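You operate a simulated robot arm through the tools that you are given. There is no shell and no other tool. Be economical: measure what you need, move in short steps, check, and stop when the job is done.

Carry out the task below with a simulated robot arm. There is one attempt and no reset: what you move stays moved.

JOB
Raise the yellow stop, slide the green tray up to it and load two minis.
Fine: the smoked and the plain one.

Only the result counts: the job must be done as asked and must still hold three seconds after the hand-in. Knocking over, shifting, dropping, spilling or breaking anything else fails it.

ROBOT AND FRAMES
A 7-joint arm with a two-finger parallel gripper, fixed in place. Base frame: the origin is at the foot of the arm, x ahead of it, y to its left, z up; the work surface is at about z = 880. Lengths are in mm, angles in rad, forces in N, time in s.
With the tool pointing down near the work surface it reaches from about 340 to 780 mm from the base axis. Its first joint turns from -2.897 to 2.897 rad. Payload 3.91 kg.
The TCP is the grasp point between the finger pads, 30 mm short of the fingertips. In the tool frame z runs along the fingers and y along their closing line. Largest opening 110 mm; finger width 20, thickness 10; the body of the gripper, 48 by 112 mm, starts 55 mm behind the TCP.
Orientation is told as [roll, pitch, yaw] about the base's x, y, z axes, in that order, counted from this pose: with the fingers straight down and closing along the base's y, the tool's x points along the base's -x, its y along +y and its z along -z.

CONTROLS
- The arm moves only by the tool arm_command. Its arguments are lists of equal length, an entry for each row: "delta_pos": the shift along the tool's x, y, z in mm, a list of three; "rotation": the turn, a rotation vector about the tool's x, y, z in degrees, a list of three; "jaw": the finger opening in mm, from 0 to 110. In form: {"delta_pos": [[x, y, z], ...], "rotation": [[rx, ry, rz], ...], "jaw": [jaw, ...]}. A call has 1 to 20 rows; each row shifts and turns the commanded pose from where the row before left it, along the tool's axes as they then stand. Rows are played at 5 a second. More than 50 mm and 0.15 rad between two rows, or a gripper value outside its range, and nothing of the call is played. A pose out of reach is approached as far as the arm can. The call stops where the force on the tool passes 40 N (or 10 N more than at its start, if that is more) or the arm is blocked; 0.2 s more then pass. The fingers move at their own pace (about 153 mm/s each) and stop on an object; they squeeze with about 22 N. The grip force told is the motor's: it shows also when the fingers shut on nothing. Time passes only in rows, and 0.2 s behind the last, so rows that do not move let the fingers close. It gives the time, the measured TCP pose, the force on the tool (base axes), the opening and the grip force at its end, in the units of the frame above (readings bear some noise), and new pictures: "pictures" is both (left out), scene, wrist or none.
- Cameras (640 x 400 px; columns grow to the right, rows downward): "scene" is fixed at [220.8, 652.1, 1493.5]; the picture's right is [-0.73, -0.68, 0.00], its down [-0.50, 0.54, -0.68] and it looks along [0.46, -0.50, -0.73] (base axes); focal length 252 px, centre (320, 200). "wrist" rides on the gripper at [-36, 0, -57] in the tool frame; the picture's right is [0.00, -1.00, 0.00], its down [0.97, 0.00, -0.24] and it looks along [0.24, 0.00, 0.97] (tool axes); focal length 218 px, centre (320, 200). There is no depth. A picture from a camera that has moved, and an enlarged one, comes with that camera's place and axes in the base frame and with its lens.
- move_column(by): slides the trunk up (or, below 0, down) by that many mm; the arm rides with it, the base frame stays. It gives what a move gives, with no picture.
- close_up(camera, box): a new picture of the part [left, top, right, bottom] of that camera's present view, enlarged. The clock stands still meanwhile.
- sign_off(): hands the job in; it is judged then, once.

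Go step by step. Nothing tells you positions but the pictures and the camera data: compare them with the known pose of the tool, close in by small moves and look again before you grip or let go. The budget is 120 turns and 170 pictures, counting those below and the enlarged ones. Unless the task says otherwise, let go and move clear before handing in, and close with one line.

The tools are called after "Call:" by a JSON object that holds its "name" and its "arguments". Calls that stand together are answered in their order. arm_command: Moves the arm, as the interface text tells. Its arguments: {"type":"object","properties":{"delta_pos":{"type":"array","items":{"type":"array","items":{"type":"number"}}},"rotation":{"type":"array","items":{"type":"array","items":{"type":"number"}}},"jaw":{"type":"array","items":{"type":"number"}},"pictures":{"type":"string","enum":["both","scene","wrist","none"]}},"required":["delta_pos","rotation","jaw"]} The other tools are called the same way: move_column (by) slides the trunk up or down; close_up (camera, box) takes an enlarged picture of a part of a camera's view; sign_off () hands the job in.

At the start:

```text
time: 0.0
ee_pos: [490.8, -199.6, 1179.4]
tcp_rot: [-0.001, 0.0, 0.0]
ft_force: [0.1, 0.1, -0.1]
opening: 109.9
grip_force: 0.0
trunk travel left (down, up): [-500.0, 110.0]
```

scene: 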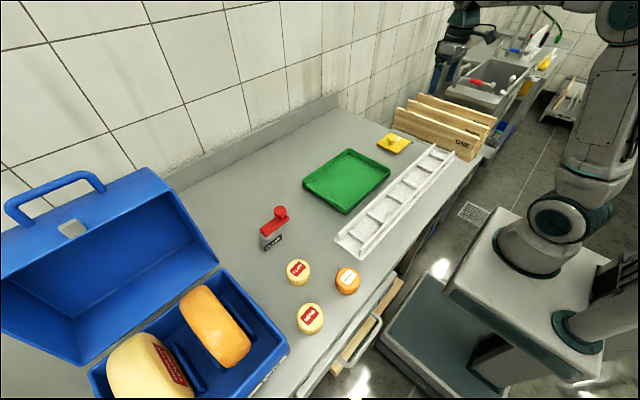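
wrist: 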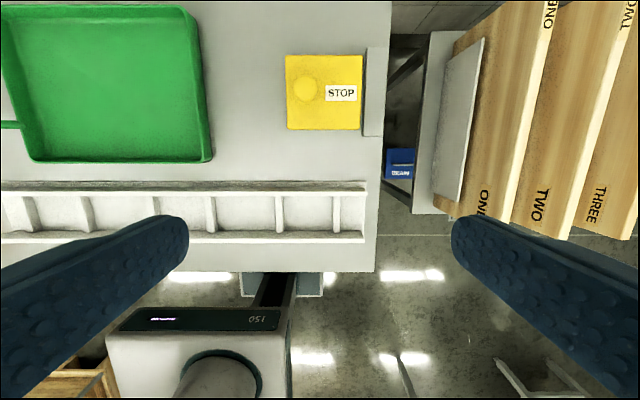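

I see a green tray, a yellow STOP plate at the right end of the bench, a ladder-like rail, and three mini cheeses near a red clamp. I'll zoom in to read labels and the stop.

Call:
{"name": "close_up", "arguments": {"camera": "scene", "box": [230, 190, 390, 350]}}

Call:
{"name": "close_up", "arguments": {"camera": "scene", "box": [290, 90, 490, 220]}}

Call:
{"name": "close_up", "arguments": {"camera": "wrist", "box": [240, 20, 420, 160]}}

Call:
{"name": "close_up", "arguments": {"camera": "scene", "box": [0, 150, 300, 400]}}

```text
2.50 times, centred on (310, 270) of scene
camera zoom: at [220.8, 652.1, 1493.5], right [-0.73, -0.68, 0.0], down [-0.5, 0.54, -0.68], along [0.46, -0.5, -0.73], focal length 631 px, centre (345, 25)
```

zoom: 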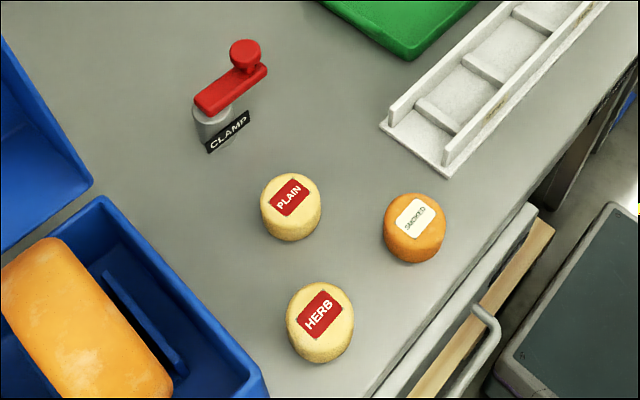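

```text
3.08 times, centred on (390, 155) of scene
camera zoom: at [220.8, 652.1, 1493.5], right [-0.73, -0.68, 0.0], down [-0.5, 0.54, -0.68], along [0.46, -0.5, -0.73], focal length 777 px, centre (105, 338)
```

zoom: 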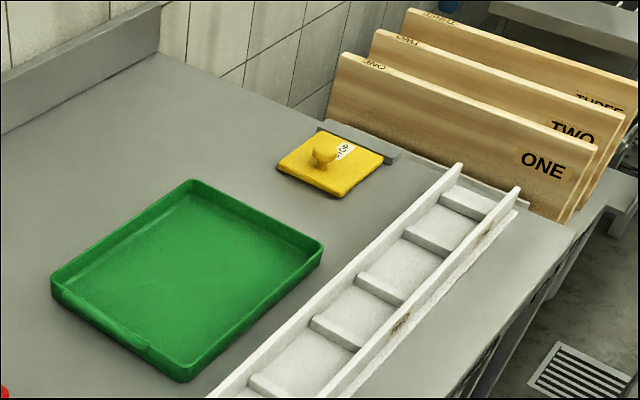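

```text
2.86 times, centred on (330, 90) of wrist
camera zoom: at [526.8, -199.2, 1235.1], right [0.0, -1.0, 0.0], down [-0.97, 0.0, 0.24], along [-0.24, 0.0, -0.97], focal length 624 px, centre (291, 514)
```

zoom: 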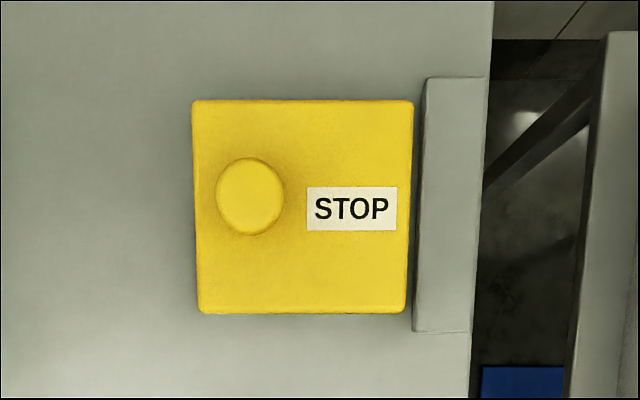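

```text
1.60 times, centred on (150, 275) of scene
camera zoom: at [220.8, 652.1, 1493.5], right [-0.73, -0.68, 0.0], down [-0.5, 0.54, -0.68], along [0.46, -0.5, -0.73], focal length 404 px, centre (592, 80)
```

zoom: 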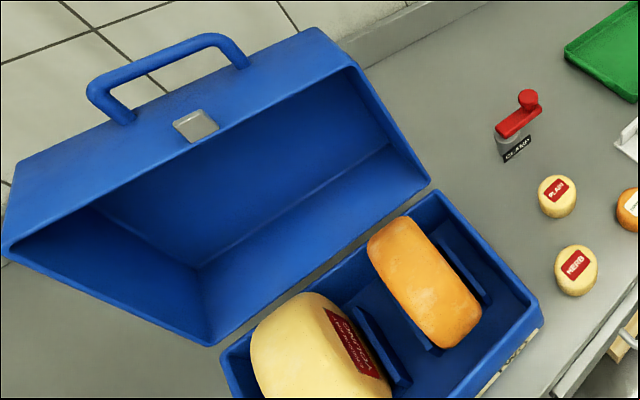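

The yellow stop is a flap lying flat (x 551–650, y −151 to −259), hinged on its right edge, with a knob at about (601, −180). The tray is at about x 500–700, y −35 to 230. I'll turn the gripper to close along x and move above the knob to look closer.

Call:
{"name": "arm_command", "arguments": {"delta_pos": [[0, 0, 0], [0, 0, 0], [0, 0, 0], [0, 0, 0], [0, 0, 0], [0, 0, 0], [0, 0, 0], [0, 0, 0], [0, 0, 0], [0, 0, 0], [0, 0, 0], [0, 0, 0], [-10, -40, 20], [-10, -40, 30], [0, -30, 30], [0, 0, 30]], "rotation": [[0, 0, -7.5], [0, 0, -7.5], [0, 0, -7.5], [0, 0, -7.5], [0, 0, -7.5], [0, 0, -7.5], [0, 0, -7.5], [0, 0, -7.5], [0, 0, -7.5], [0, 0, -7.5], [0, 0, -7.5], [0, 0, -7.5], [0, 0, 0], [0, 0, 0], [0, 0, 0], [0, 0, 0]], "jaw": [80, 80, 80, 80, 80, 80, 80, 80, 80, 80, 80, 80, 80, 80, 80, 80]}}

```text
refused: row 14 steps farther than a row can; nothing moved
```

The step was slightly too long, so I'm resending it with shorter rows.

Call:
{"name": "arm_command", "arguments": {"delta_pos": [[0, 0, 0], [0, 0, 0], [0, 0, 0], [0, 0, 0], [0, 0, 0], [0, 0, 0], [0, 0, 0], [0, 0, 0], [0, 0, 0], [0, 0, 0], [0, 0, 0], [0, 0, 0], [-10, -35, 20], [-10, -35, 25], [0, -30, 30], [0, -10, 35]], "rotation": [[0, 0, -7.5], [0, 0, -7.5], [0, 0, -7.5], [0, 0, -7.5], [0, 0, -7.5], [0, 0, -7.5], [0, 0, -7.5], [0, 0, -7.5], [0, 0, -7.5], [0, 0, -7.5], [0, 0, -7.5], [0, 0, -7.5], [0, 0, 0], [0, 0, 0], [0, 0, 0], [0, 0, 0]], "jaw": [80, 80, 80, 80, 80, 80, 80, 80, 80, 80, 80, 80, 80, 80, 80, 80]}}

```text
time: 3.4
ee_pos: [602.0, -180.4, 1069.5]
tcp_rot: [-0.001, 0.001, 1.572]
ft_force: [0.4, 0.0, 0.2]
opening: 79.7
grip_force: 0.0
trunk travel left (down, up): [-500.0, 110.0]
camera wrist: at [602.3, -143.1, 1125.5], right [1.0, 0.0, 0.0], down [0.0, -0.97, 0.24], along [0.0, -0.24, -0.97], focal length 218 px, centre (320, 200)
```

scene: 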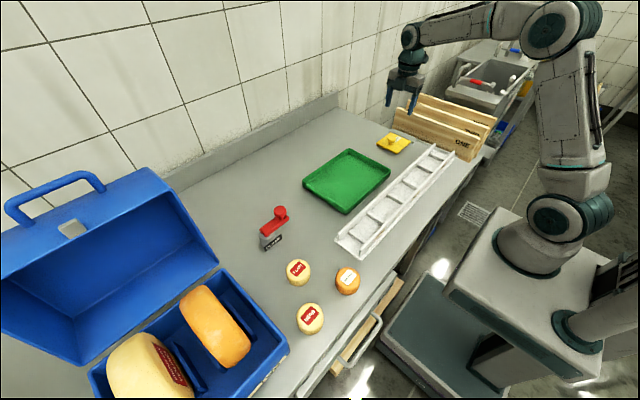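
wrist: 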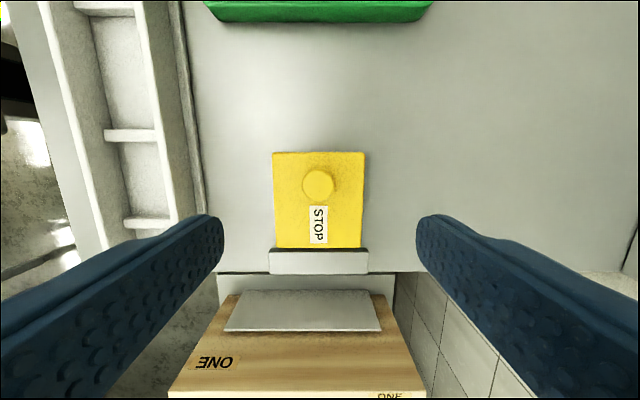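

The knob is centred under the gripper. I'll check its height in close-ups before going down.

Call:
{"name": "close_up", "arguments": {"camera": "scene", "box": [365, 120, 425, 160]}}

Call:
{"name": "arm_command", "arguments": {"delta_pos": [[0, 0, 40], [0, 0, 40], [0, 0, 20]], "rotation": [[0, 0, 0], [0, 0, 0], [0, 0, 0]], "jaw": [80, 80, 80]}}

Call:
{"name": "close_up", "arguments": {"camera": "scene", "box": [350, 90, 440, 160]}}

```text
10.00 times, centred on (395, 140) of scene
camera zoom: at [220.8, 652.1, 1493.5], right [-0.73, -0.68, 0.0], down [-0.5, 0.54, -0.68], along [0.46, -0.5, -0.73], focal length 2525 px, centre (-430, 800)
```

zoom: 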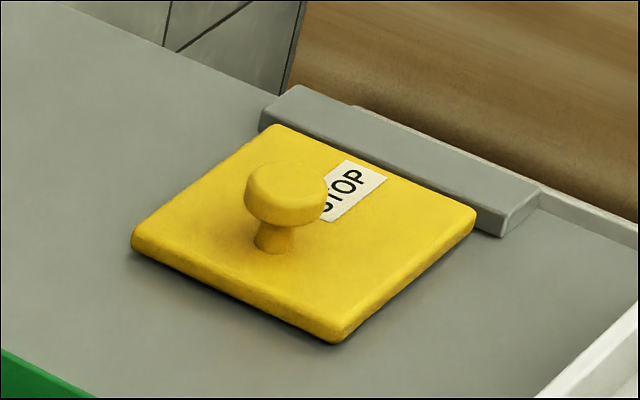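

```text
time: 4.2
ee_pos: [601.1, -180.3, 969.2]
tcp_rot: [0.0, -0.001, 1.573]
ft_force: [-0.7, 0.2, 0.1]
opening: 80.0
grip_force: 0.1
trunk travel left (down, up): [-500.0, 110.0]
camera wrist: at [601.3, -144.0, 1024.4], right [1.0, 0.0, 0.0], down [0.0, -0.97, 0.24], along [0.0, -0.24, -0.97], focal length 218 px, centre (320, 200)
```

scene: 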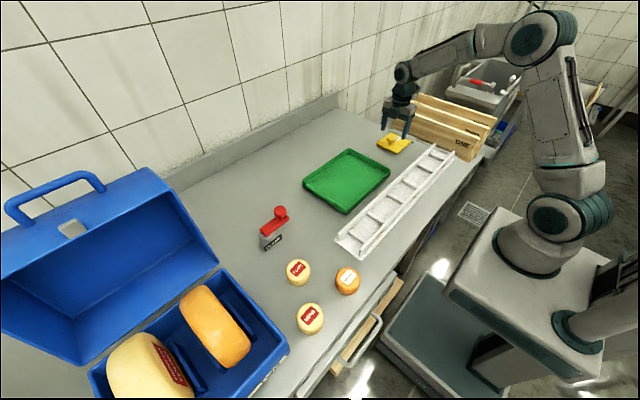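
wrist: 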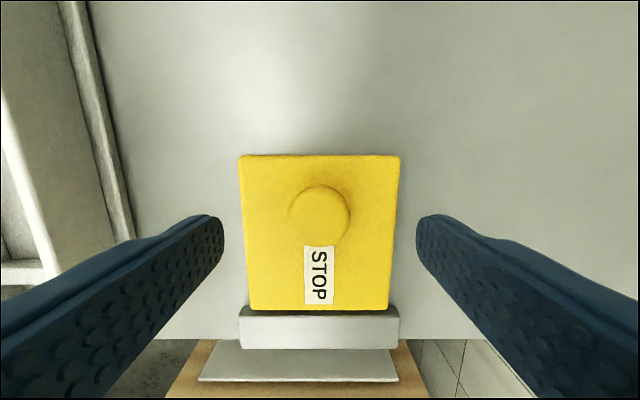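

```text
5.71 times, centred on (395, 125) of scene
camera zoom: at [220.8, 652.1, 1493.5], right [-0.73, -0.68, 0.0], down [-0.5, 0.54, -0.68], along [0.46, -0.5, -0.73], focal length 1443 px, centre (-109, 629)
```

zoom: 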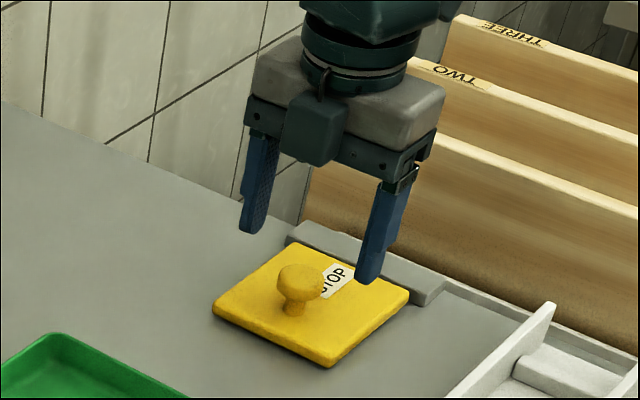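

The knob is a mushroom with its cap at roughly z 905–925. I'll lower so the pads straddle the cap, then close.

Call:
{"name": "arm_command", "arguments": {"delta_pos": [[0, 0, 20], [0, 0, 18], [0, 0, 0], [0, 0, 0], [0, 0, 0]], "rotation": [[0, 0, 0], [0, 0, 0], [0, 0, 0], [0, 0, 0], [0, 0, 0]], "jaw": [70, 60, 20, 20, 20], "pictures": "wrist"}}

Call:
{"name": "close_up", "arguments": {"camera": "scene", "box": [350, 90, 440, 160]}}

```text
time: 5.4
ee_pos: [599.6, -179.6, 930.2]
tcp_rot: [0.0, -0.002, 1.571]
ft_force: [-1.6, 0.0, -4.1]
opening: 31.0
grip_force: 45.0
trunk travel left (down, up): [-500.0, 110.0]
camera wrist: at [600.8, -143.7, 986.6], right [1.0, 0.0, 0.0], down [0.0, -0.97, 0.24], along [0.0, -0.24, -0.97], focal length 218 px, centre (320, 200)
```

wrist: 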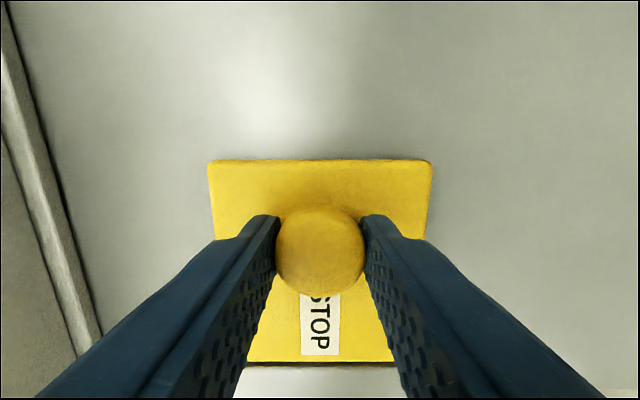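

```text
5.71 times, centred on (395, 125) of scene
camera zoom: at [220.8, 652.1, 1493.5], right [-0.73, -0.68, 0.0], down [-0.5, 0.54, -0.68], along [0.46, -0.5, -0.73], focal length 1443 px, centre (-109, 629)
```

zoom: 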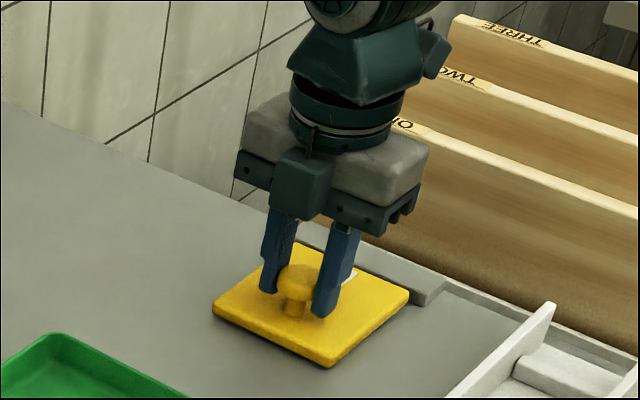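

Knob held (31 mm). I'll lift along the hinge arc, keeping the fingers vertical so the knob pivots between the pads, up to about 50° first.

Call:
{"name": "arm_command", "arguments": {"delta_pos": [[3, 0, -6.9], [3.2, 0, -6.6], [8.5, 0, -12.1], [10.5, 0, -10.5], [12.2, 0, -8.5], [13.4, 0, -6.3]], "rotation": [[0, 0, 0], [0, 0, 0], [0, 0, 0], [0, 0, 0], [0, 0, 0], [0, 0, 0]], "jaw": [20, 20, 20, 20, 20, 20], "pictures": "wrist"}}

Call:
{"name": "close_up", "arguments": {"camera": "scene", "box": [350, 90, 440, 160]}}

```text
time: 6.8
ee_pos: [599.7, -235.3, 983.4]
tcp_rot: [-0.001, 0.005, 1.566]
ft_force: [-2.2, -2.5, -2.8]
opening: 20.5
grip_force: 1.0
trunk travel left (down, up): [-500.0, 110.0]
camera wrist: at [600.7, -198.6, 1038.0], right [1.0, 0.0, 0.0], down [0.0, -0.97, 0.24], along [0.0, -0.24, -0.97], focal length 218 px, centre (320, 200)
```

wrist: 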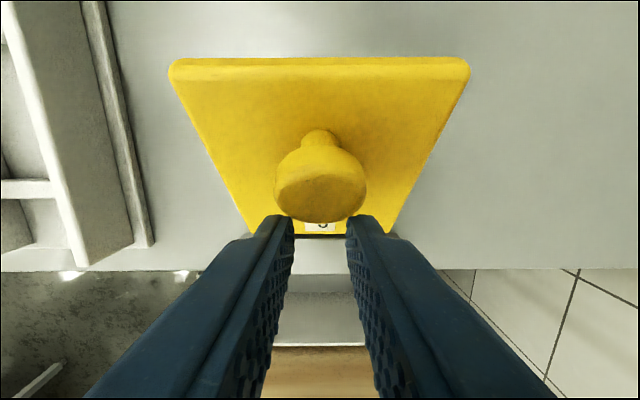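

```text
5.71 times, centred on (395, 125) of scene
camera zoom: at [220.8, 652.1, 1493.5], right [-0.73, -0.68, 0.0], down [-0.5, 0.54, -0.68], along [0.46, -0.5, -0.73], focal length 1443 px, centre (-109, 629)
```

zoom: 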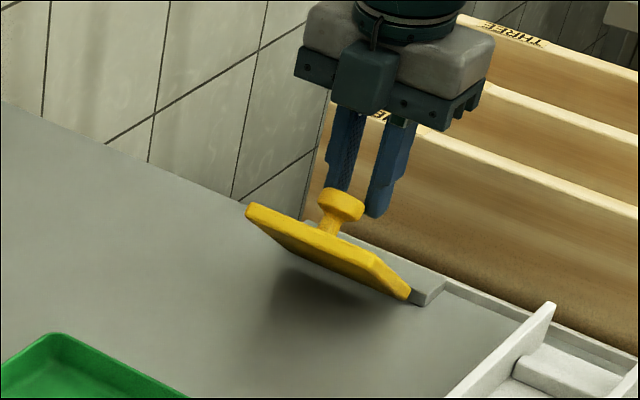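

The pads slipped off the knob, but the flap seems to stand at about 45°. I'll back straight up and see whether it holds there.

Call:
{"name": "arm_command", "arguments": {"delta_pos": [[0, 0, -30], [0, 0, -40], [0, 0, -30]], "rotation": [[0, 0, 0], [0, 0, 0], [0, 0, 0]], "jaw": [20, 0, 0], "pictures": "wrist"}}

Call:
{"name": "close_up", "arguments": {"camera": "scene", "box": [350, 90, 440, 160]}}

```text
time: 7.6
ee_pos: [601.2, -231.4, 1081.6]
tcp_rot: [-0.001, 0.0, 1.571]
ft_force: [-0.1, -0.6, -0.5]
opening: 0.2
grip_force: 22.2
trunk travel left (down, up): [-500.0, 110.0]
camera wrist: at [601.4, -194.9, 1137.7], right [1.0, 0.0, 0.0], down [0.0, -0.97, 0.24], along [0.0, -0.24, -0.97], focal length 218 px, centre (320, 200)
```

wrist: 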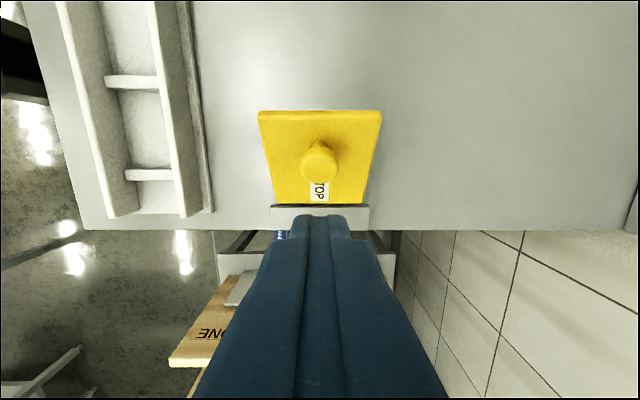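

```text
5.71 times, centred on (395, 125) of scene
camera zoom: at [220.8, 652.1, 1493.5], right [-0.73, -0.68, 0.0], down [-0.5, 0.54, -0.68], along [0.46, -0.5, -0.73], focal length 1443 px, centre (-109, 629)
```

zoom: 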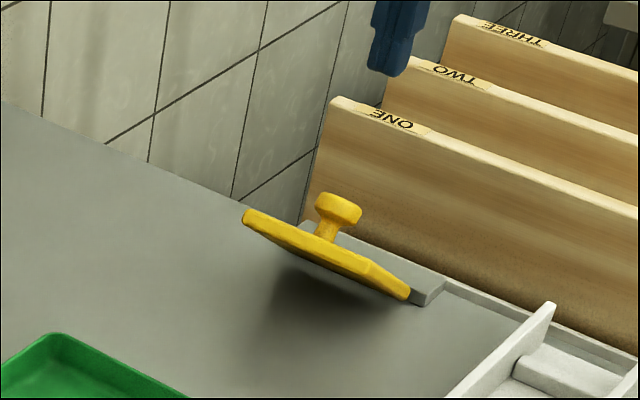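

The flap stays partway up, so the hinge has friction. I'll go round to the tray side with closed fingers and push the flap's underside upright.

Call:
{"name": "arm_command", "arguments": {"delta_pos": [[-45, 0, 0], [-45, 0, 0], [-35, 0, 10], [0, 0, 45], [0, 0, 45], [0, 0, 15], [15, 0, 0]], "rotation": [[0, 0, 0], [0, 0, 0], [0, 0, 0], [0, 0, 0], [0, 0, 0], [0, 0, 0], [0, 0, 0]], "jaw": [0, 0, 0, 0, 0, 0, 0], "pictures": "wrist"}}

Call:
{"name": "close_up", "arguments": {"camera": "scene", "box": [350, 90, 440, 160]}}

```text
time: 9.2
ee_pos: [599.1, -120.2, 967.7]
tcp_rot: [0.001, 0.0, 1.57]
ft_force: [-0.6, 0.5, 0.5]
opening: 0.1
grip_force: 21.9
trunk travel left (down, up): [-500.0, 110.0]
camera wrist: at [600.3, -84.1, 1022.7], right [1.0, 0.0, 0.0], down [0.0, -0.97, 0.24], along [0.0, -0.24, -0.97], focal length 218 px, centre (320, 200)
```

wrist: 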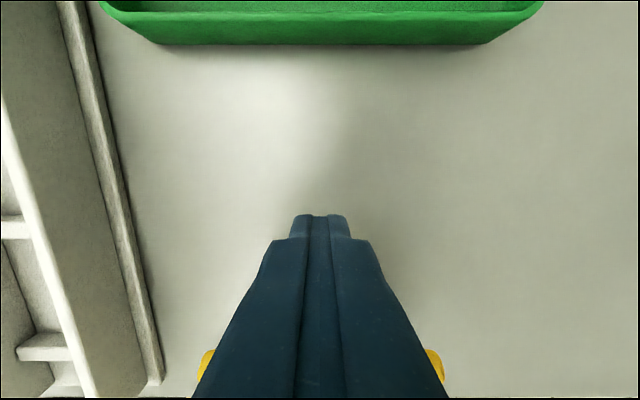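

```text
5.71 times, centred on (395, 125) of scene
camera zoom: at [220.8, 652.1, 1493.5], right [-0.73, -0.68, 0.0], down [-0.5, 0.54, -0.68], along [0.46, -0.5, -0.73], focal length 1443 px, centre (-109, 629)
```

zoom: 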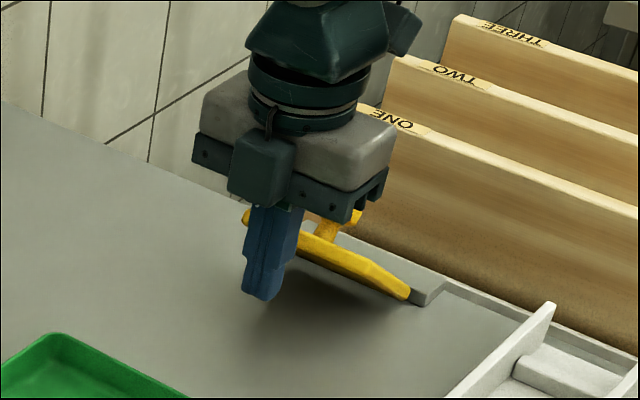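

The flap holds its angle and the fingers are on its tray side. I'll push toward −y.

Call:
{"name": "arm_command", "arguments": {"delta_pos": [[20, 0, 0], [20, 0, 0], [15, 0, 0], [15, 0, 0], [15, 0, 0], [15, 0, 0], [10, 0, 0]], "rotation": [[0, 0, 0], [0, 0, 0], [0, 0, 0], [0, 0, 0], [0, 0, 0], [0, 0, 0], [0, 0, 0]], "jaw": [0, 0, 0, 0, 0, 0, 0], "pictures": "none"}}

Call:
{"name": "close_up", "arguments": {"camera": "scene", "box": [350, 90, 440, 160]}}

```text
time: 10.1
ee_pos: [601.0, -173.6, 975.2]
tcp_rot: [-0.01, -0.007, 1.578]
ft_force: [-3.8, 21.4, 20.2]
opening: 0.0
grip_force: 21.8
trunk travel left (down, up): [-500.0, 110.0]
stopped in row 4: the force on the tool passed its limit (the readings are from after the stop); the commanded pose is now the measured one
```

```text
5.71 times, centred on (395, 125) of scene
camera zoom: at [220.8, 652.1, 1493.5], right [-0.73, -0.68, 0.0], down [-0.5, 0.54, -0.68], along [0.46, -0.5, -0.73], focal length 1443 px, centre (-109, 629)
```

zoom: 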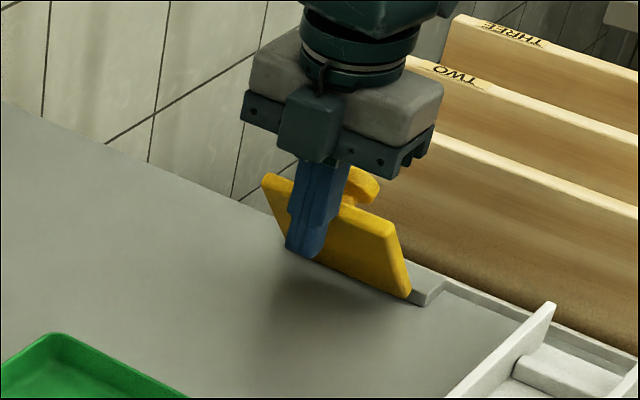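

It's at about 60° and the edge was dragging the finger up by friction. I'll continue following the edge's arc slightly upward in small steps.

Call:
{"name": "arm_command", "arguments": {"delta_pos": [[6, 0, -4], [8, 0, -4], [8, 0, -3], [8, 0, -3], [8, 0, -2], [8, 0, -1], [6, 0, 0]], "rotation": [[0, 0, 0], [0, 0, 0], [0, 0, 0], [0, 0, 0], [0, 0, 0], [0, 0, 0], [0, 0, 0]], "jaw": [0, 0, 0, 0, 0, 0, 0], "pictures": "none"}}

Call:
{"name": "close_up", "arguments": {"camera": "scene", "box": [350, 90, 440, 160]}}

```text
time: 10.6
ee_pos: [600.3, -179.1, 978.7]
tcp_rot: [-0.012, -0.009, 1.574]
ft_force: [-7.6, 17.0, 20.8]
opening: 0.0
grip_force: 21.9
trunk travel left (down, up): [-500.0, 110.0]
stopped in row 2: the force on the tool passed its limit (the readings are from after the stop); the commanded pose is now the measured one
```

```text
5.71 times, centred on (395, 125) of scene
camera zoom: at [220.8, 652.1, 1493.5], right [-0.73, -0.68, 0.0], down [-0.5, 0.54, -0.68], along [0.46, -0.5, -0.73], focal length 1443 px, centre (-109, 629)
```

zoom: 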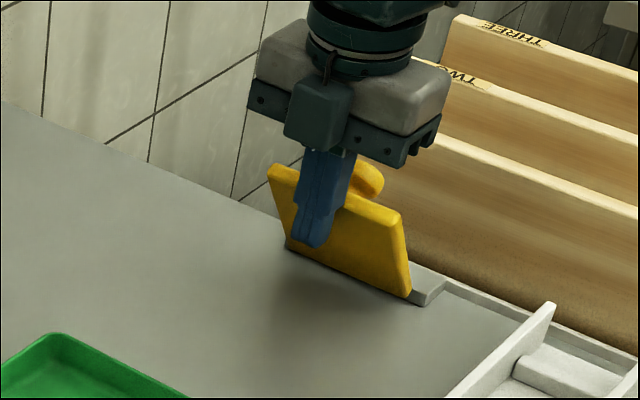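

It is advancing but the vertical finger drags. I'll back off, raise so the fingertip bears just under the top edge, and push again.

Call:
{"name": "arm_command", "arguments": {"delta_pos": [[-15, 0, 0], [0, 0, -10], [10, 0, 0], [8, 0, -2], [8, 0, -2], [6, 0, -3], [6, 0, -2], [6, 0, -2]], "rotation": [[0, 0, 0], [0, 0, 0], [0, 0, 0], [0, 0, 0], [0, 0, 0], [0, 0, 0], [0, 0, 0], [0, 0, 0]], "jaw": [0, 0, 0, 0, 0, 0, 0, 0], "pictures": "none"}}

Call:
{"name": "close_up", "arguments": {"camera": "scene", "box": [350, 90, 440, 160]}}

```text
time: 12.4
ee_pos: [601.7, -210.7, 999.2]
tcp_rot: [-0.01, -0.007, 1.572]
ft_force: [0.7, 6.4, 15.1]
opening: 0.2
grip_force: 21.7
trunk travel left (down, up): [-500.0, 110.0]
```

```text
5.71 times, centred on (395, 125) of scene
camera zoom: at [220.8, 652.1, 1493.5], right [-0.73, -0.68, 0.0], down [-0.5, 0.54, -0.68], along [0.46, -0.5, -0.73], focal length 1443 px, centre (-109, 629)
```

zoom: 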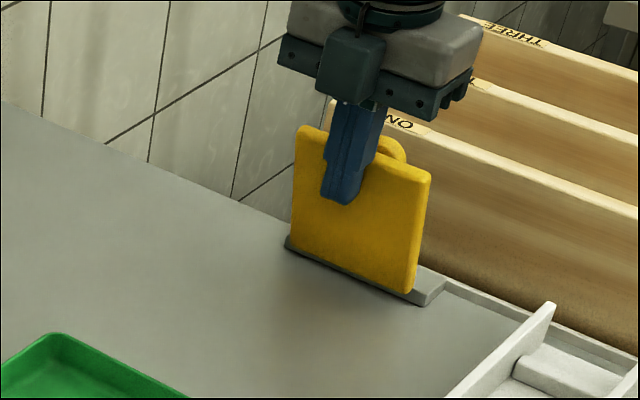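

Now about 75°. Continue until upright or it meets its end stop.

Call:
{"name": "arm_command", "arguments": {"delta_pos": [[6, 0, -1], [6, 0, -1], [6, 0, 0], [6, 0, 0], [5, 0, 0], [5, 0, 0]], "rotation": [[0, 0, 0], [0, 0, 0], [0, 0, 0], [0, 0, 0], [0, 0, 0], [0, 0, 0]], "jaw": [0, 0, 0, 0, 0, 0], "pictures": "wrist"}}

Call:
{"name": "close_up", "arguments": {"camera": "scene", "box": [350, 90, 440, 160]}}

```text
time: 13.3
ee_pos: [601.6, -235.7, 1004.0]
tcp_rot: [-0.021, -0.005, 1.568]
ft_force: [-3.7, 1.9, 17.4]
opening: 0.0
grip_force: 21.7
trunk travel left (down, up): [-500.0, 110.0]
stopped in row 4: the force on the tool passed its limit (the readings are from after the stop); the commanded pose is now the measured one
camera wrist: at [601.6, -198.5, 1060.2], right [1.0, 0.0, 0.02], down [-0.01, -0.97, 0.24], along [0.02, -0.24, -0.97], focal length 218 px, centre (320, 200)
```

wrist: 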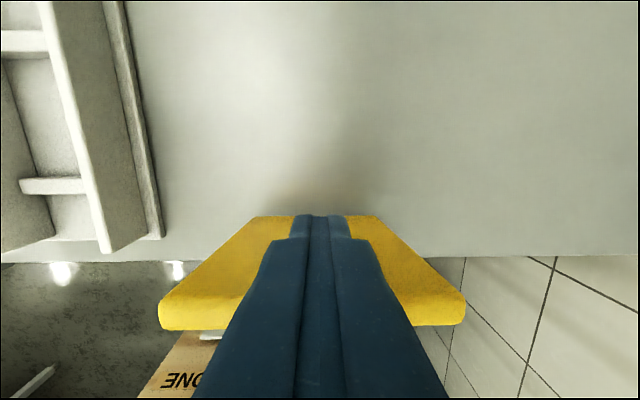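

```text
5.71 times, centred on (395, 125) of scene
camera zoom: at [220.8, 652.1, 1493.5], right [-0.73, -0.68, 0.0], down [-0.5, 0.54, -0.68], along [0.46, -0.5, -0.73], focal length 1443 px, centre (-109, 629)
```

zoom: 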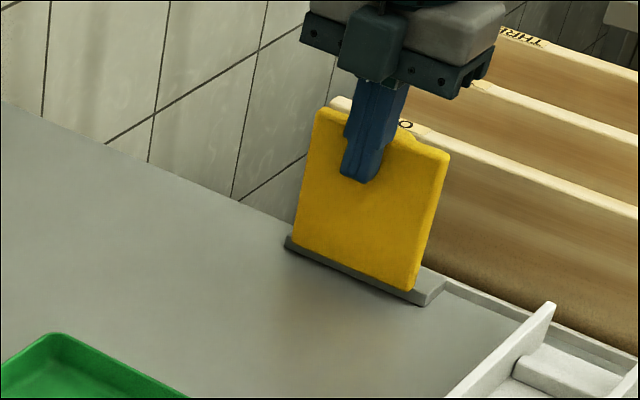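

The flap looks practically vertical, and the force limit suggests it has reached its stop. I'll back off and check that it stays.

Call:
{"name": "arm_command", "arguments": {"delta_pos": [[-15, 0, 0], [-40, 0, -10], [-50, 0, 0], [-30, 0, -30]], "rotation": [[0, 0, 0], [0, 0, 0], [0, 0, 0], [0, 0, 0]], "jaw": [0, 0, 0, 0], "pictures": "wrist"}}

Call:
{"name": "close_up", "arguments": {"camera": "scene", "box": [350, 90, 440, 160]}}

```text
time: 14.3
ee_pos: [603.3, -97.1, 1042.6]
tcp_rot: [-0.013, -0.008, 1.572]
ft_force: [-1.1, 0.0, 0.1]
opening: 0.1
grip_force: 21.5
trunk travel left (down, up): [-500.0, 110.0]
camera wrist: at [602.6, -60.6, 1099.0], right [1.0, 0.0, 0.01], down [0.0, -0.97, 0.23], along [0.01, -0.23, -0.97], focal length 218 px, centre (320, 200)
```

wrist: 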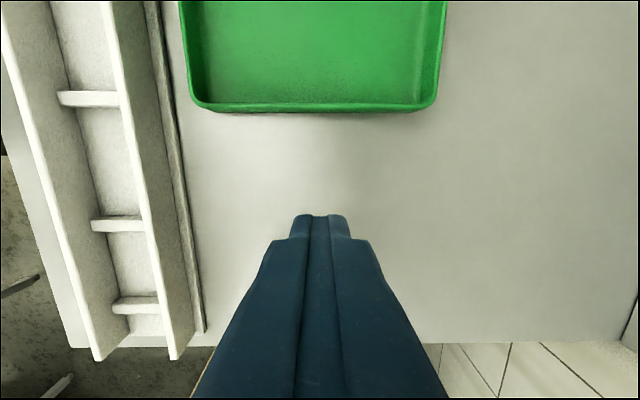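

```text
5.71 times, centred on (395, 125) of scene
camera zoom: at [220.8, 652.1, 1493.5], right [-0.73, -0.68, 0.0], down [-0.5, 0.54, -0.68], along [0.46, -0.5, -0.73], focal length 1443 px, centre (-109, 629)
```

zoom: 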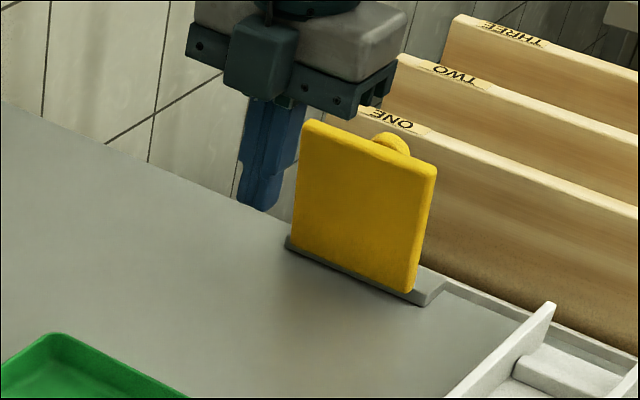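

It relaxed a bit, to about 80°. I'll push again more slowly and go further, until it meets a firm stop.

Call:
{"name": "arm_command", "arguments": {"delta_pos": [[45, 0, 20], [45, 0, 25], [25, 0, 5], [5, 0, 0], [4, 0, 0], [4, 0, 0], [4, 0, 0], [4, 0, 0], [4, 0, 0], [4, 0, 0], [4, 0, 0], [3, 0, 0], [3, 0, 0], [3, 0, 0], [3, 0, 0]], "rotation": [[0, 0, 0], [0, 0, 0], [0, 0, 0], [0, 0, 0], [0, 0, 0], [0, 0, 0], [0, 0, 0], [0, 0, 0], [0, 0, 0], [0, 0, 0], [0, 0, 0], [0, 0, 0], [0, 0, 0], [0, 0, 0], [0, 0, 0]], "jaw": [0, 0, 0, 0, 0, 0, 0, 0, 0, 0, 0, 0, 0, 0, 0], "pictures": "wrist"}}

Call:
{"name": "close_up", "arguments": {"camera": "scene", "box": [350, 90, 440, 160]}}

```text
refused: row 2 steps farther than a row can; nothing moved
```

```text
5.71 times, centred on (395, 125) of scene
camera zoom: at [220.8, 652.1, 1493.5], right [-0.73, -0.68, 0.0], down [-0.5, 0.54, -0.68], along [0.46, -0.5, -0.73], focal length 1443 px, centre (-109, 629)
```

zoom: 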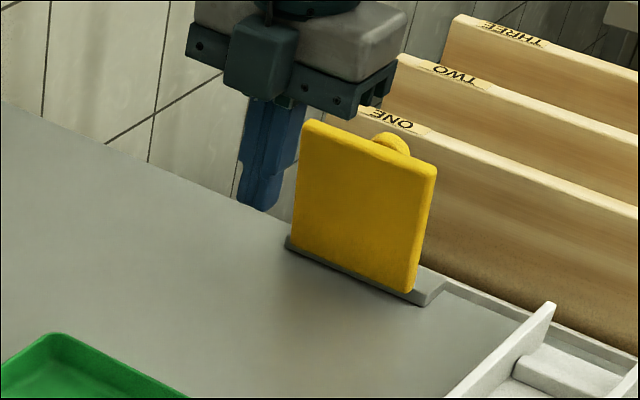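

One row was too long, so I'm resending with shorter rows.

Call:
{"name": "arm_command", "arguments": {"delta_pos": [[40, 0, 20], [40, 0, 25], [35, 0, 5], [5, 0, 0], [4, 0, 0], [4, 0, 0], [4, 0, 0], [4, 0, 0], [4, 0, 0], [4, 0, 0], [4, 0, 0], [3, 0, 0], [3, 0, 0], [3, 0, 0], [3, 0, 0]], "rotation": [[0, 0, 0], [0, 0, 0], [0, 0, 0], [0, 0, 0], [0, 0, 0], [0, 0, 0], [0, 0, 0], [0, 0, 0], [0, 0, 0], [0, 0, 0], [0, 0, 0], [0, 0, 0], [0, 0, 0], [0, 0, 0], [0, 0, 0]], "jaw": [0, 0, 0, 0, 0, 0, 0, 0, 0, 0, 0, 0, 0, 0, 0], "pictures": "wrist"}}

Call:
{"name": "close_up", "arguments": {"camera": "scene", "box": [350, 90, 440, 160]}}

```text
time: 17.1
ee_pos: [603.4, -241.8, 991.2]
tcp_rot: [-0.013, -0.022, 1.576]
ft_force: [-3.6, 29.7, 4.1]
opening: 0.2
grip_force: 21.8
trunk travel left (down, up): [-500.0, 110.0]
stopped in row 14: the force on the tool passed its limit (the readings are from after the stop); the commanded pose is now the measured one
camera wrist: at [603.6, -206.9, 1047.8], right [1.0, 0.0, 0.01], down [0.0, -0.98, 0.22], along [0.01, -0.22, -0.98], focal length 218 px, centre (320, 200)
```

wrist: 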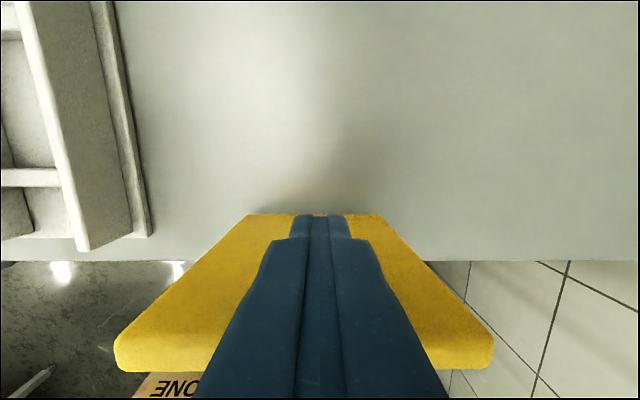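

```text
5.71 times, centred on (395, 125) of scene
camera zoom: at [220.8, 652.1, 1493.5], right [-0.73, -0.68, 0.0], down [-0.5, 0.54, -0.68], along [0.46, -0.5, -0.73], focal length 1443 px, centre (-109, 629)
```

zoom: 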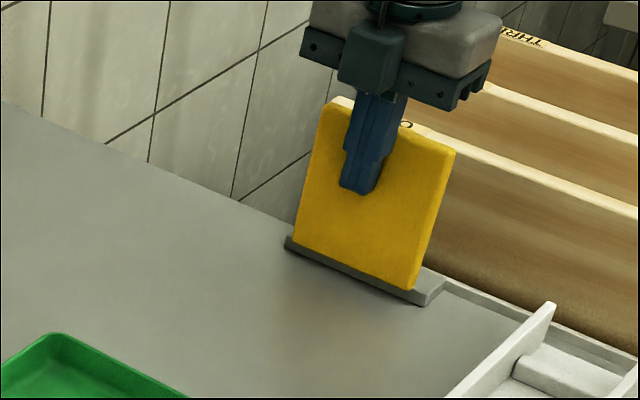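

It met a firm stop at a slightly past-vertical angle. I'll withdraw straight back and check.

Call:
{"name": "arm_command", "arguments": {"delta_pos": [[-5, 0, 0], [-15, 0, 0], [-40, 0, 0], [-45, 0, 0], [-40, 0, -20], [0, 0, 0], [0, 0, 0]], "rotation": [[0, 0, 0], [0, 0, 0], [0, 0, 0], [0, 0, 0], [0, 0, 0], [0, 0, 0], [0, 0, 0]], "jaw": [0, 0, 0, 0, 0, 0, 0], "pictures": "none"}}

Call:
{"name": "close_up", "arguments": {"camera": "scene", "box": [350, 90, 440, 160]}}

```text
time: 18.7
ee_pos: [603.5, -105.6, 1012.1]
tcp_rot: [-0.011, -0.014, 1.571]
ft_force: [-0.7, -0.3, -0.4]
opening: 0.0
grip_force: 21.6
trunk travel left (down, up): [-500.0, 110.0]
```

```text
5.71 times, centred on (395, 125) of scene
camera zoom: at [220.8, 652.1, 1493.5], right [-0.73, -0.68, 0.0], down [-0.5, 0.54, -0.68], along [0.46, -0.5, -0.73], focal length 1443 px, centre (-109, 629)
```

zoom: 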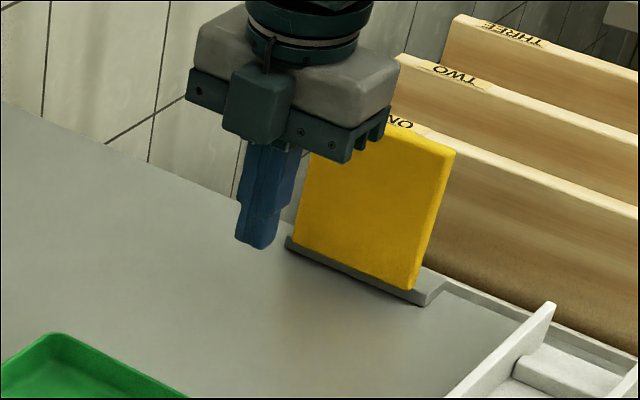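

The stop is up and stays. Now I'll travel over the tray to its left side with the jaws open, so both fingertips can push it evenly.

Call:
{"name": "arm_command", "arguments": {"delta_pos": [[-20, 0, -28], [-49, 4, 0], [-49, 0, 0], [-49, 0, 0], [-49, 0, 0], [-49, 0, 0], [-49, 0, 0], [-49, 0, 0], [-37, 0, 0]], "rotation": [[0, 0, 0], [0, 0, 0], [0, 0, 0], [0, 0, 0], [0, 0, 0], [0, 0, 0], [0, 0, 0], [0, 0, 0], [0, 0, 0]], "jaw": [0, 60, 110, 110, 110, 110, 110, 110, 110]}}

```text
time: 20.7
ee_pos: [599.3, 294.6, 1046.2]
tcp_rot: [-0.01, -0.016, 1.571]
ft_force: [0.3, 0.4, 0.3]
opening: 110.1
grip_force: 0.1
trunk travel left (down, up): [-500.0, 110.0]
camera wrist: at [598.8, 330.5, 1101.9], right [1.0, 0.0, 0.01], down [0.0, -0.97, 0.23], along [0.01, -0.23, -0.97], focal length 218 px, centre (320, 200)
```

scene: 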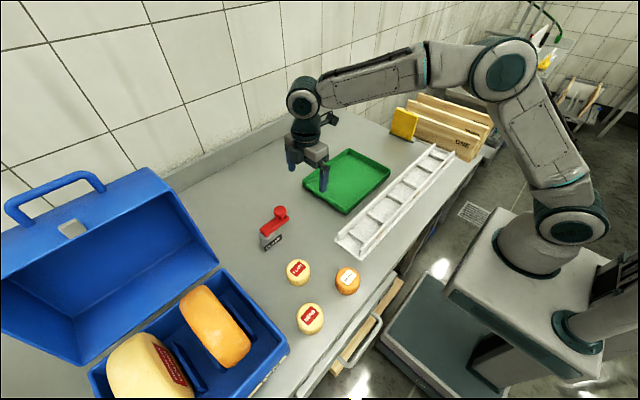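
wrist: 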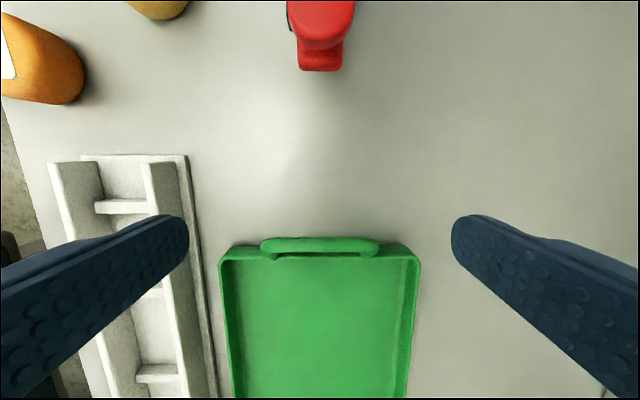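

The tray has a handle lip on its left edge (x 538–658, outer edge y≈244). I'll lower just behind it with jaw 80 and fingertips a few mm above the bench.

Call:
{"name": "arm_command", "arguments": {"delta_pos": [[15, 0, 40], [0, 0, 45], [0, 0, 30], [0, 0, 14]], "rotation": [[0, 0, 0], [0, 0, 0], [0, 0, 0], [0, 0, 0]], "jaw": [80, 80, 80, 80]}}

Call:
{"name": "close_up", "arguments": {"camera": "scene", "box": [260, 120, 400, 220]}}

```text
time: 21.7
ee_pos: [600.3, 281.6, 916.0]
tcp_rot: [-0.01, -0.015, 1.572]
ft_force: [-0.1, -0.5, -0.1]
opening: 79.9
grip_force: 0.0
trunk travel left (down, up): [-500.0, 110.0]
camera wrist: at [600.7, 316.2, 972.8], right [1.0, 0.0, 0.01], down [0.0, -0.97, 0.23], along [0.01, -0.23, -0.97], focal length 218 px, centre (320, 200)
```

scene: 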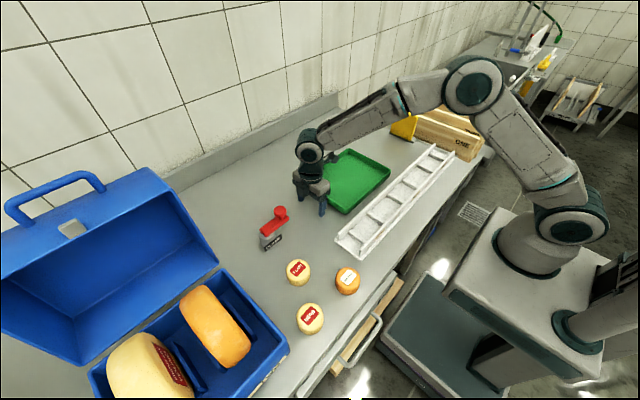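
wrist: 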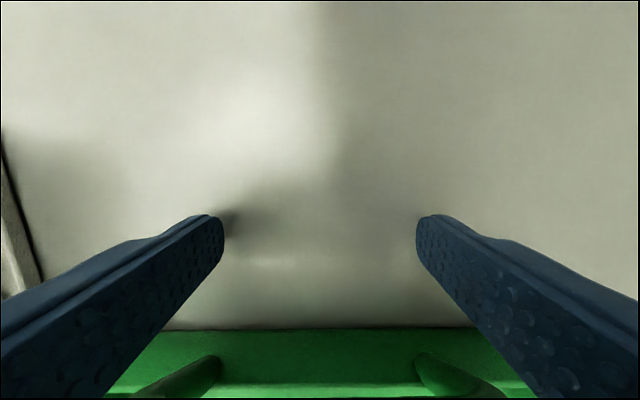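

```text
4.00 times, centred on (330, 170) of scene
camera zoom: at [220.8, 652.1, 1493.5], right [-0.73, -0.68, 0.0], down [-0.5, 0.54, -0.68], along [0.46, -0.5, -0.73], focal length 1010 px, centre (280, 320)
```

zoom: 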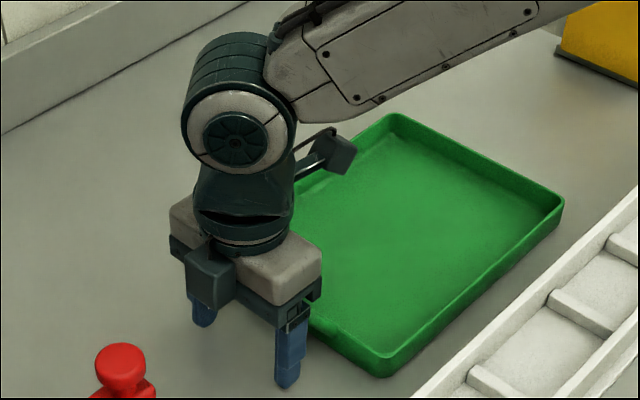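

Fingers are just behind the tray edge, clear of everything. I'll start pushing gently along −y.

Call:
{"name": "arm_command", "arguments": {"delta_pos": [[15, 0, 0], [15, 0, 0], [15, 0, 0], [15, 0, 0], [15, 0, 0], [15, 0, 0]], "rotation": [[0, 0, 0], [0, 0, 0], [0, 0, 0], [0, 0, 0], [0, 0, 0], [0, 0, 0]], "jaw": [80, 80, 80, 80, 80, 80]}}

Call:
{"name": "close_up", "arguments": {"camera": "scene", "box": [280, 100, 460, 240]}}

```text
time: 23.1
ee_pos: [600.8, 190.1, 916.3]
tcp_rot: [-0.012, -0.016, 1.571]
ft_force: [-0.2, 0.5, 0.3]
opening: 79.8
grip_force: 0.1
trunk travel left (down, up): [-500.0, 110.0]
camera wrist: at [600.2, 226.6, 971.9], right [1.0, 0.0, 0.01], down [0.0, -0.97, 0.23], along [0.01, -0.23, -0.97], focal length 218 px, centre (320, 200)
```

scene: 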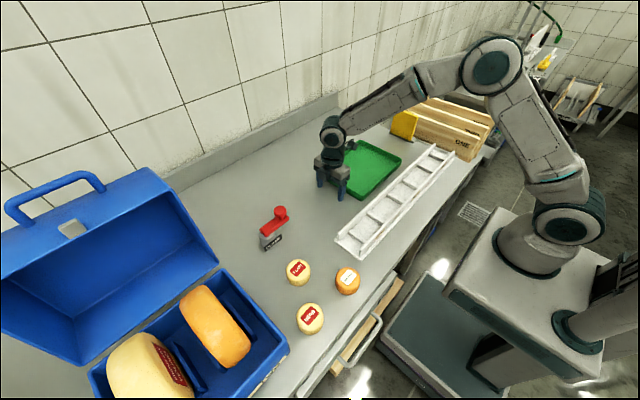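
wrist: 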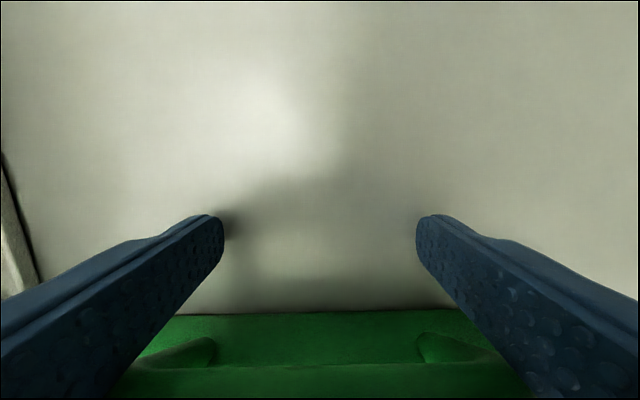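

```text
2.86 times, centred on (370, 170) of scene
camera zoom: at [220.8, 652.1, 1493.5], right [-0.73, -0.68, 0.0], down [-0.5, 0.54, -0.68], along [0.46, -0.5, -0.73], focal length 722 px, centre (177, 286)
```

zoom: 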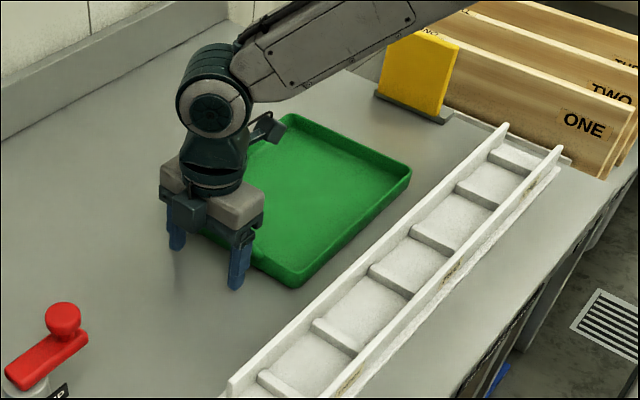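

The tray slides straight with little force. About 150 mm remain; I'll push another 120 and look again.

Call:
{"name": "arm_command", "arguments": {"delta_pos": [[15, 0, 0], [15, 0, 0], [15, 0, 0], [15, 0, 0], [15, 0, 0], [15, 0, 0], [15, 0, 0], [10, 0, 0], [5, 0, 0]], "rotation": [[0, 0, 0], [0, 0, 0], [0, 0, 0], [0, 0, 0], [0, 0, 0], [0, 0, 0], [0, 0, 0], [0, 0, 0], [0, 0, 0]], "jaw": [80, 80, 80, 80, 80, 80, 80, 80, 80], "pictures": "none"}}

Call:
{"name": "close_up", "arguments": {"camera": "scene", "box": [340, 100, 460, 190]}}

```text
time: 25.1
ee_pos: [598.9, 71.1, 914.0]
tcp_rot: [-0.012, -0.014, 1.571]
ft_force: [-0.8, 0.7, 0.5]
opening: 80.0
grip_force: 0.2
trunk travel left (down, up): [-500.0, 110.0]
```

```text
4.44 times, centred on (400, 145) of scene
camera zoom: at [220.8, 652.1, 1493.5], right [-0.73, -0.68, 0.0], down [-0.5, 0.54, -0.68], along [0.46, -0.5, -0.73], focal length 1122 px, centre (-36, 444)
```

zoom: 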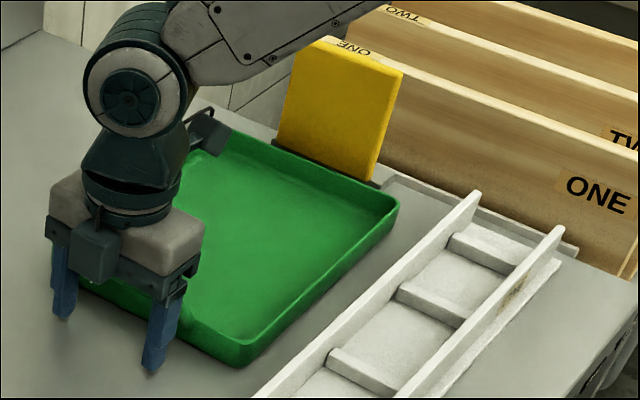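

About 15–20 mm remain. I'll creep the rest in small steps.

Call:
{"name": "arm_command", "arguments": {"delta_pos": [[4, 0, -2], [4, 0, 0], [3, 0, 0], [0, 0, 0]], "rotation": [[0, 0, 0], [0, 0, 0], [0, 0, 0], [0, 0, 0]], "jaw": [80, 80, 80, 80], "pictures": "none"}}

Call:
{"name": "close_up", "arguments": {"camera": "scene", "box": [380, 100, 440, 150]}}

```text
time: 26.1
ee_pos: [600.0, 60.2, 915.0]
tcp_rot: [-0.011, -0.015, 1.571]
ft_force: [0.3, 0.4, 0.3]
opening: 80.4
grip_force: 0.4
trunk travel left (down, up): [-500.0, 110.0]
```

```text
8.00 times, centred on (410, 125) of scene
camera zoom: at [220.8, 652.1, 1493.5], right [-0.73, -0.68, 0.0], down [-0.5, 0.54, -0.68], along [0.46, -0.5, -0.73], focal length 2020 px, centre (-400, 800)
```

zoom: 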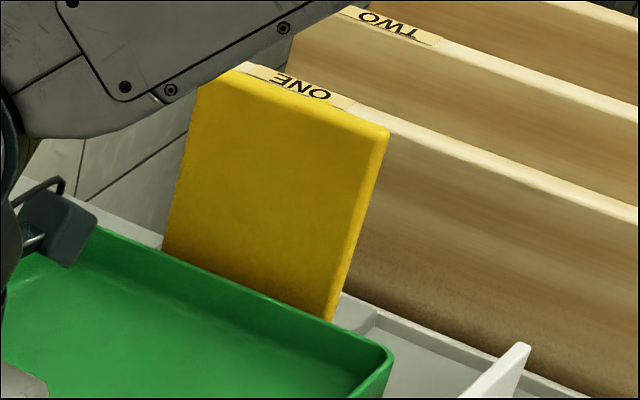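

Still no contact force; continuing in 2 mm steps.

Call:
{"name": "arm_command", "arguments": {"delta_pos": [[2, 0, 0], [2, 0, 0], [2, 0, 0], [0, 0, 0]], "rotation": [[0, 0, 0], [0, 0, 0], [0, 0, 0], [0, 0, 0]], "jaw": [80, 80, 80, 80], "pictures": "none"}}

Call:
{"name": "close_up", "arguments": {"camera": "scene", "box": [380, 100, 440, 150]}}

```text
time: 27.1
ee_pos: [599.9, 53.5, 915.0]
tcp_rot: [-0.01, -0.018, 1.569]
ft_force: [0.2, 0.6, 0.4]
opening: 80.2
grip_force: 0.2
trunk travel left (down, up): [-500.0, 110.0]
```

```text
8.00 times, centred on (410, 125) of scene
camera zoom: at [220.8, 652.1, 1493.5], right [-0.73, -0.68, 0.0], down [-0.5, 0.54, -0.68], along [0.46, -0.5, -0.73], focal length 2020 px, centre (-400, 800)
```

zoom: 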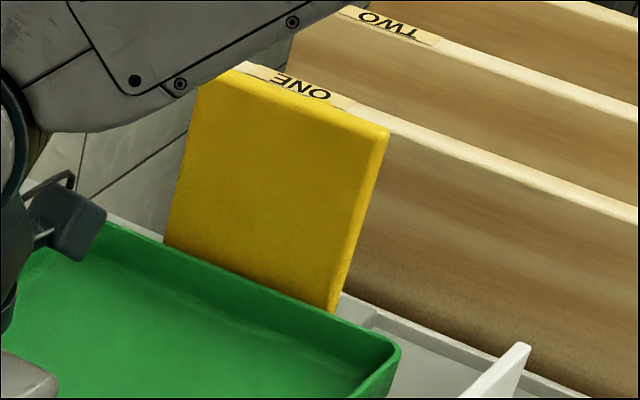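

Call:
{"name": "arm_command", "arguments": {"delta_pos": [[2, 0, 0], [2, 0, 0], [2, 0, 0], [0, 0, 0]], "rotation": [[0, 0, 0], [0, 0, 0], [0, 0, 0], [0, 0, 0]], "jaw": [80, 80, 80, 80], "pictures": "none"}}

Call:
{"name": "close_up", "arguments": {"camera": "scene", "box": [380, 100, 440, 150]}}

```text
time: 28.1
ee_pos: [599.5, 48.7, 915.9]
tcp_rot: [-0.011, -0.017, 1.571]
ft_force: [-0.1, 3.3, 1.1]
opening: 80.2
grip_force: 0.2
trunk travel left (down, up): [-500.0, 110.0]
```

```text
8.00 times, centred on (410, 125) of scene
camera zoom: at [220.8, 652.1, 1493.5], right [-0.73, -0.68, 0.0], down [-0.5, 0.54, -0.68], along [0.46, -0.5, -0.73], focal length 2020 px, centre (-400, 800)
```

zoom: 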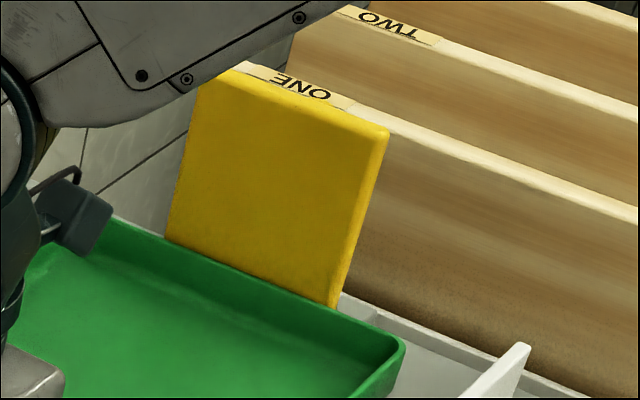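

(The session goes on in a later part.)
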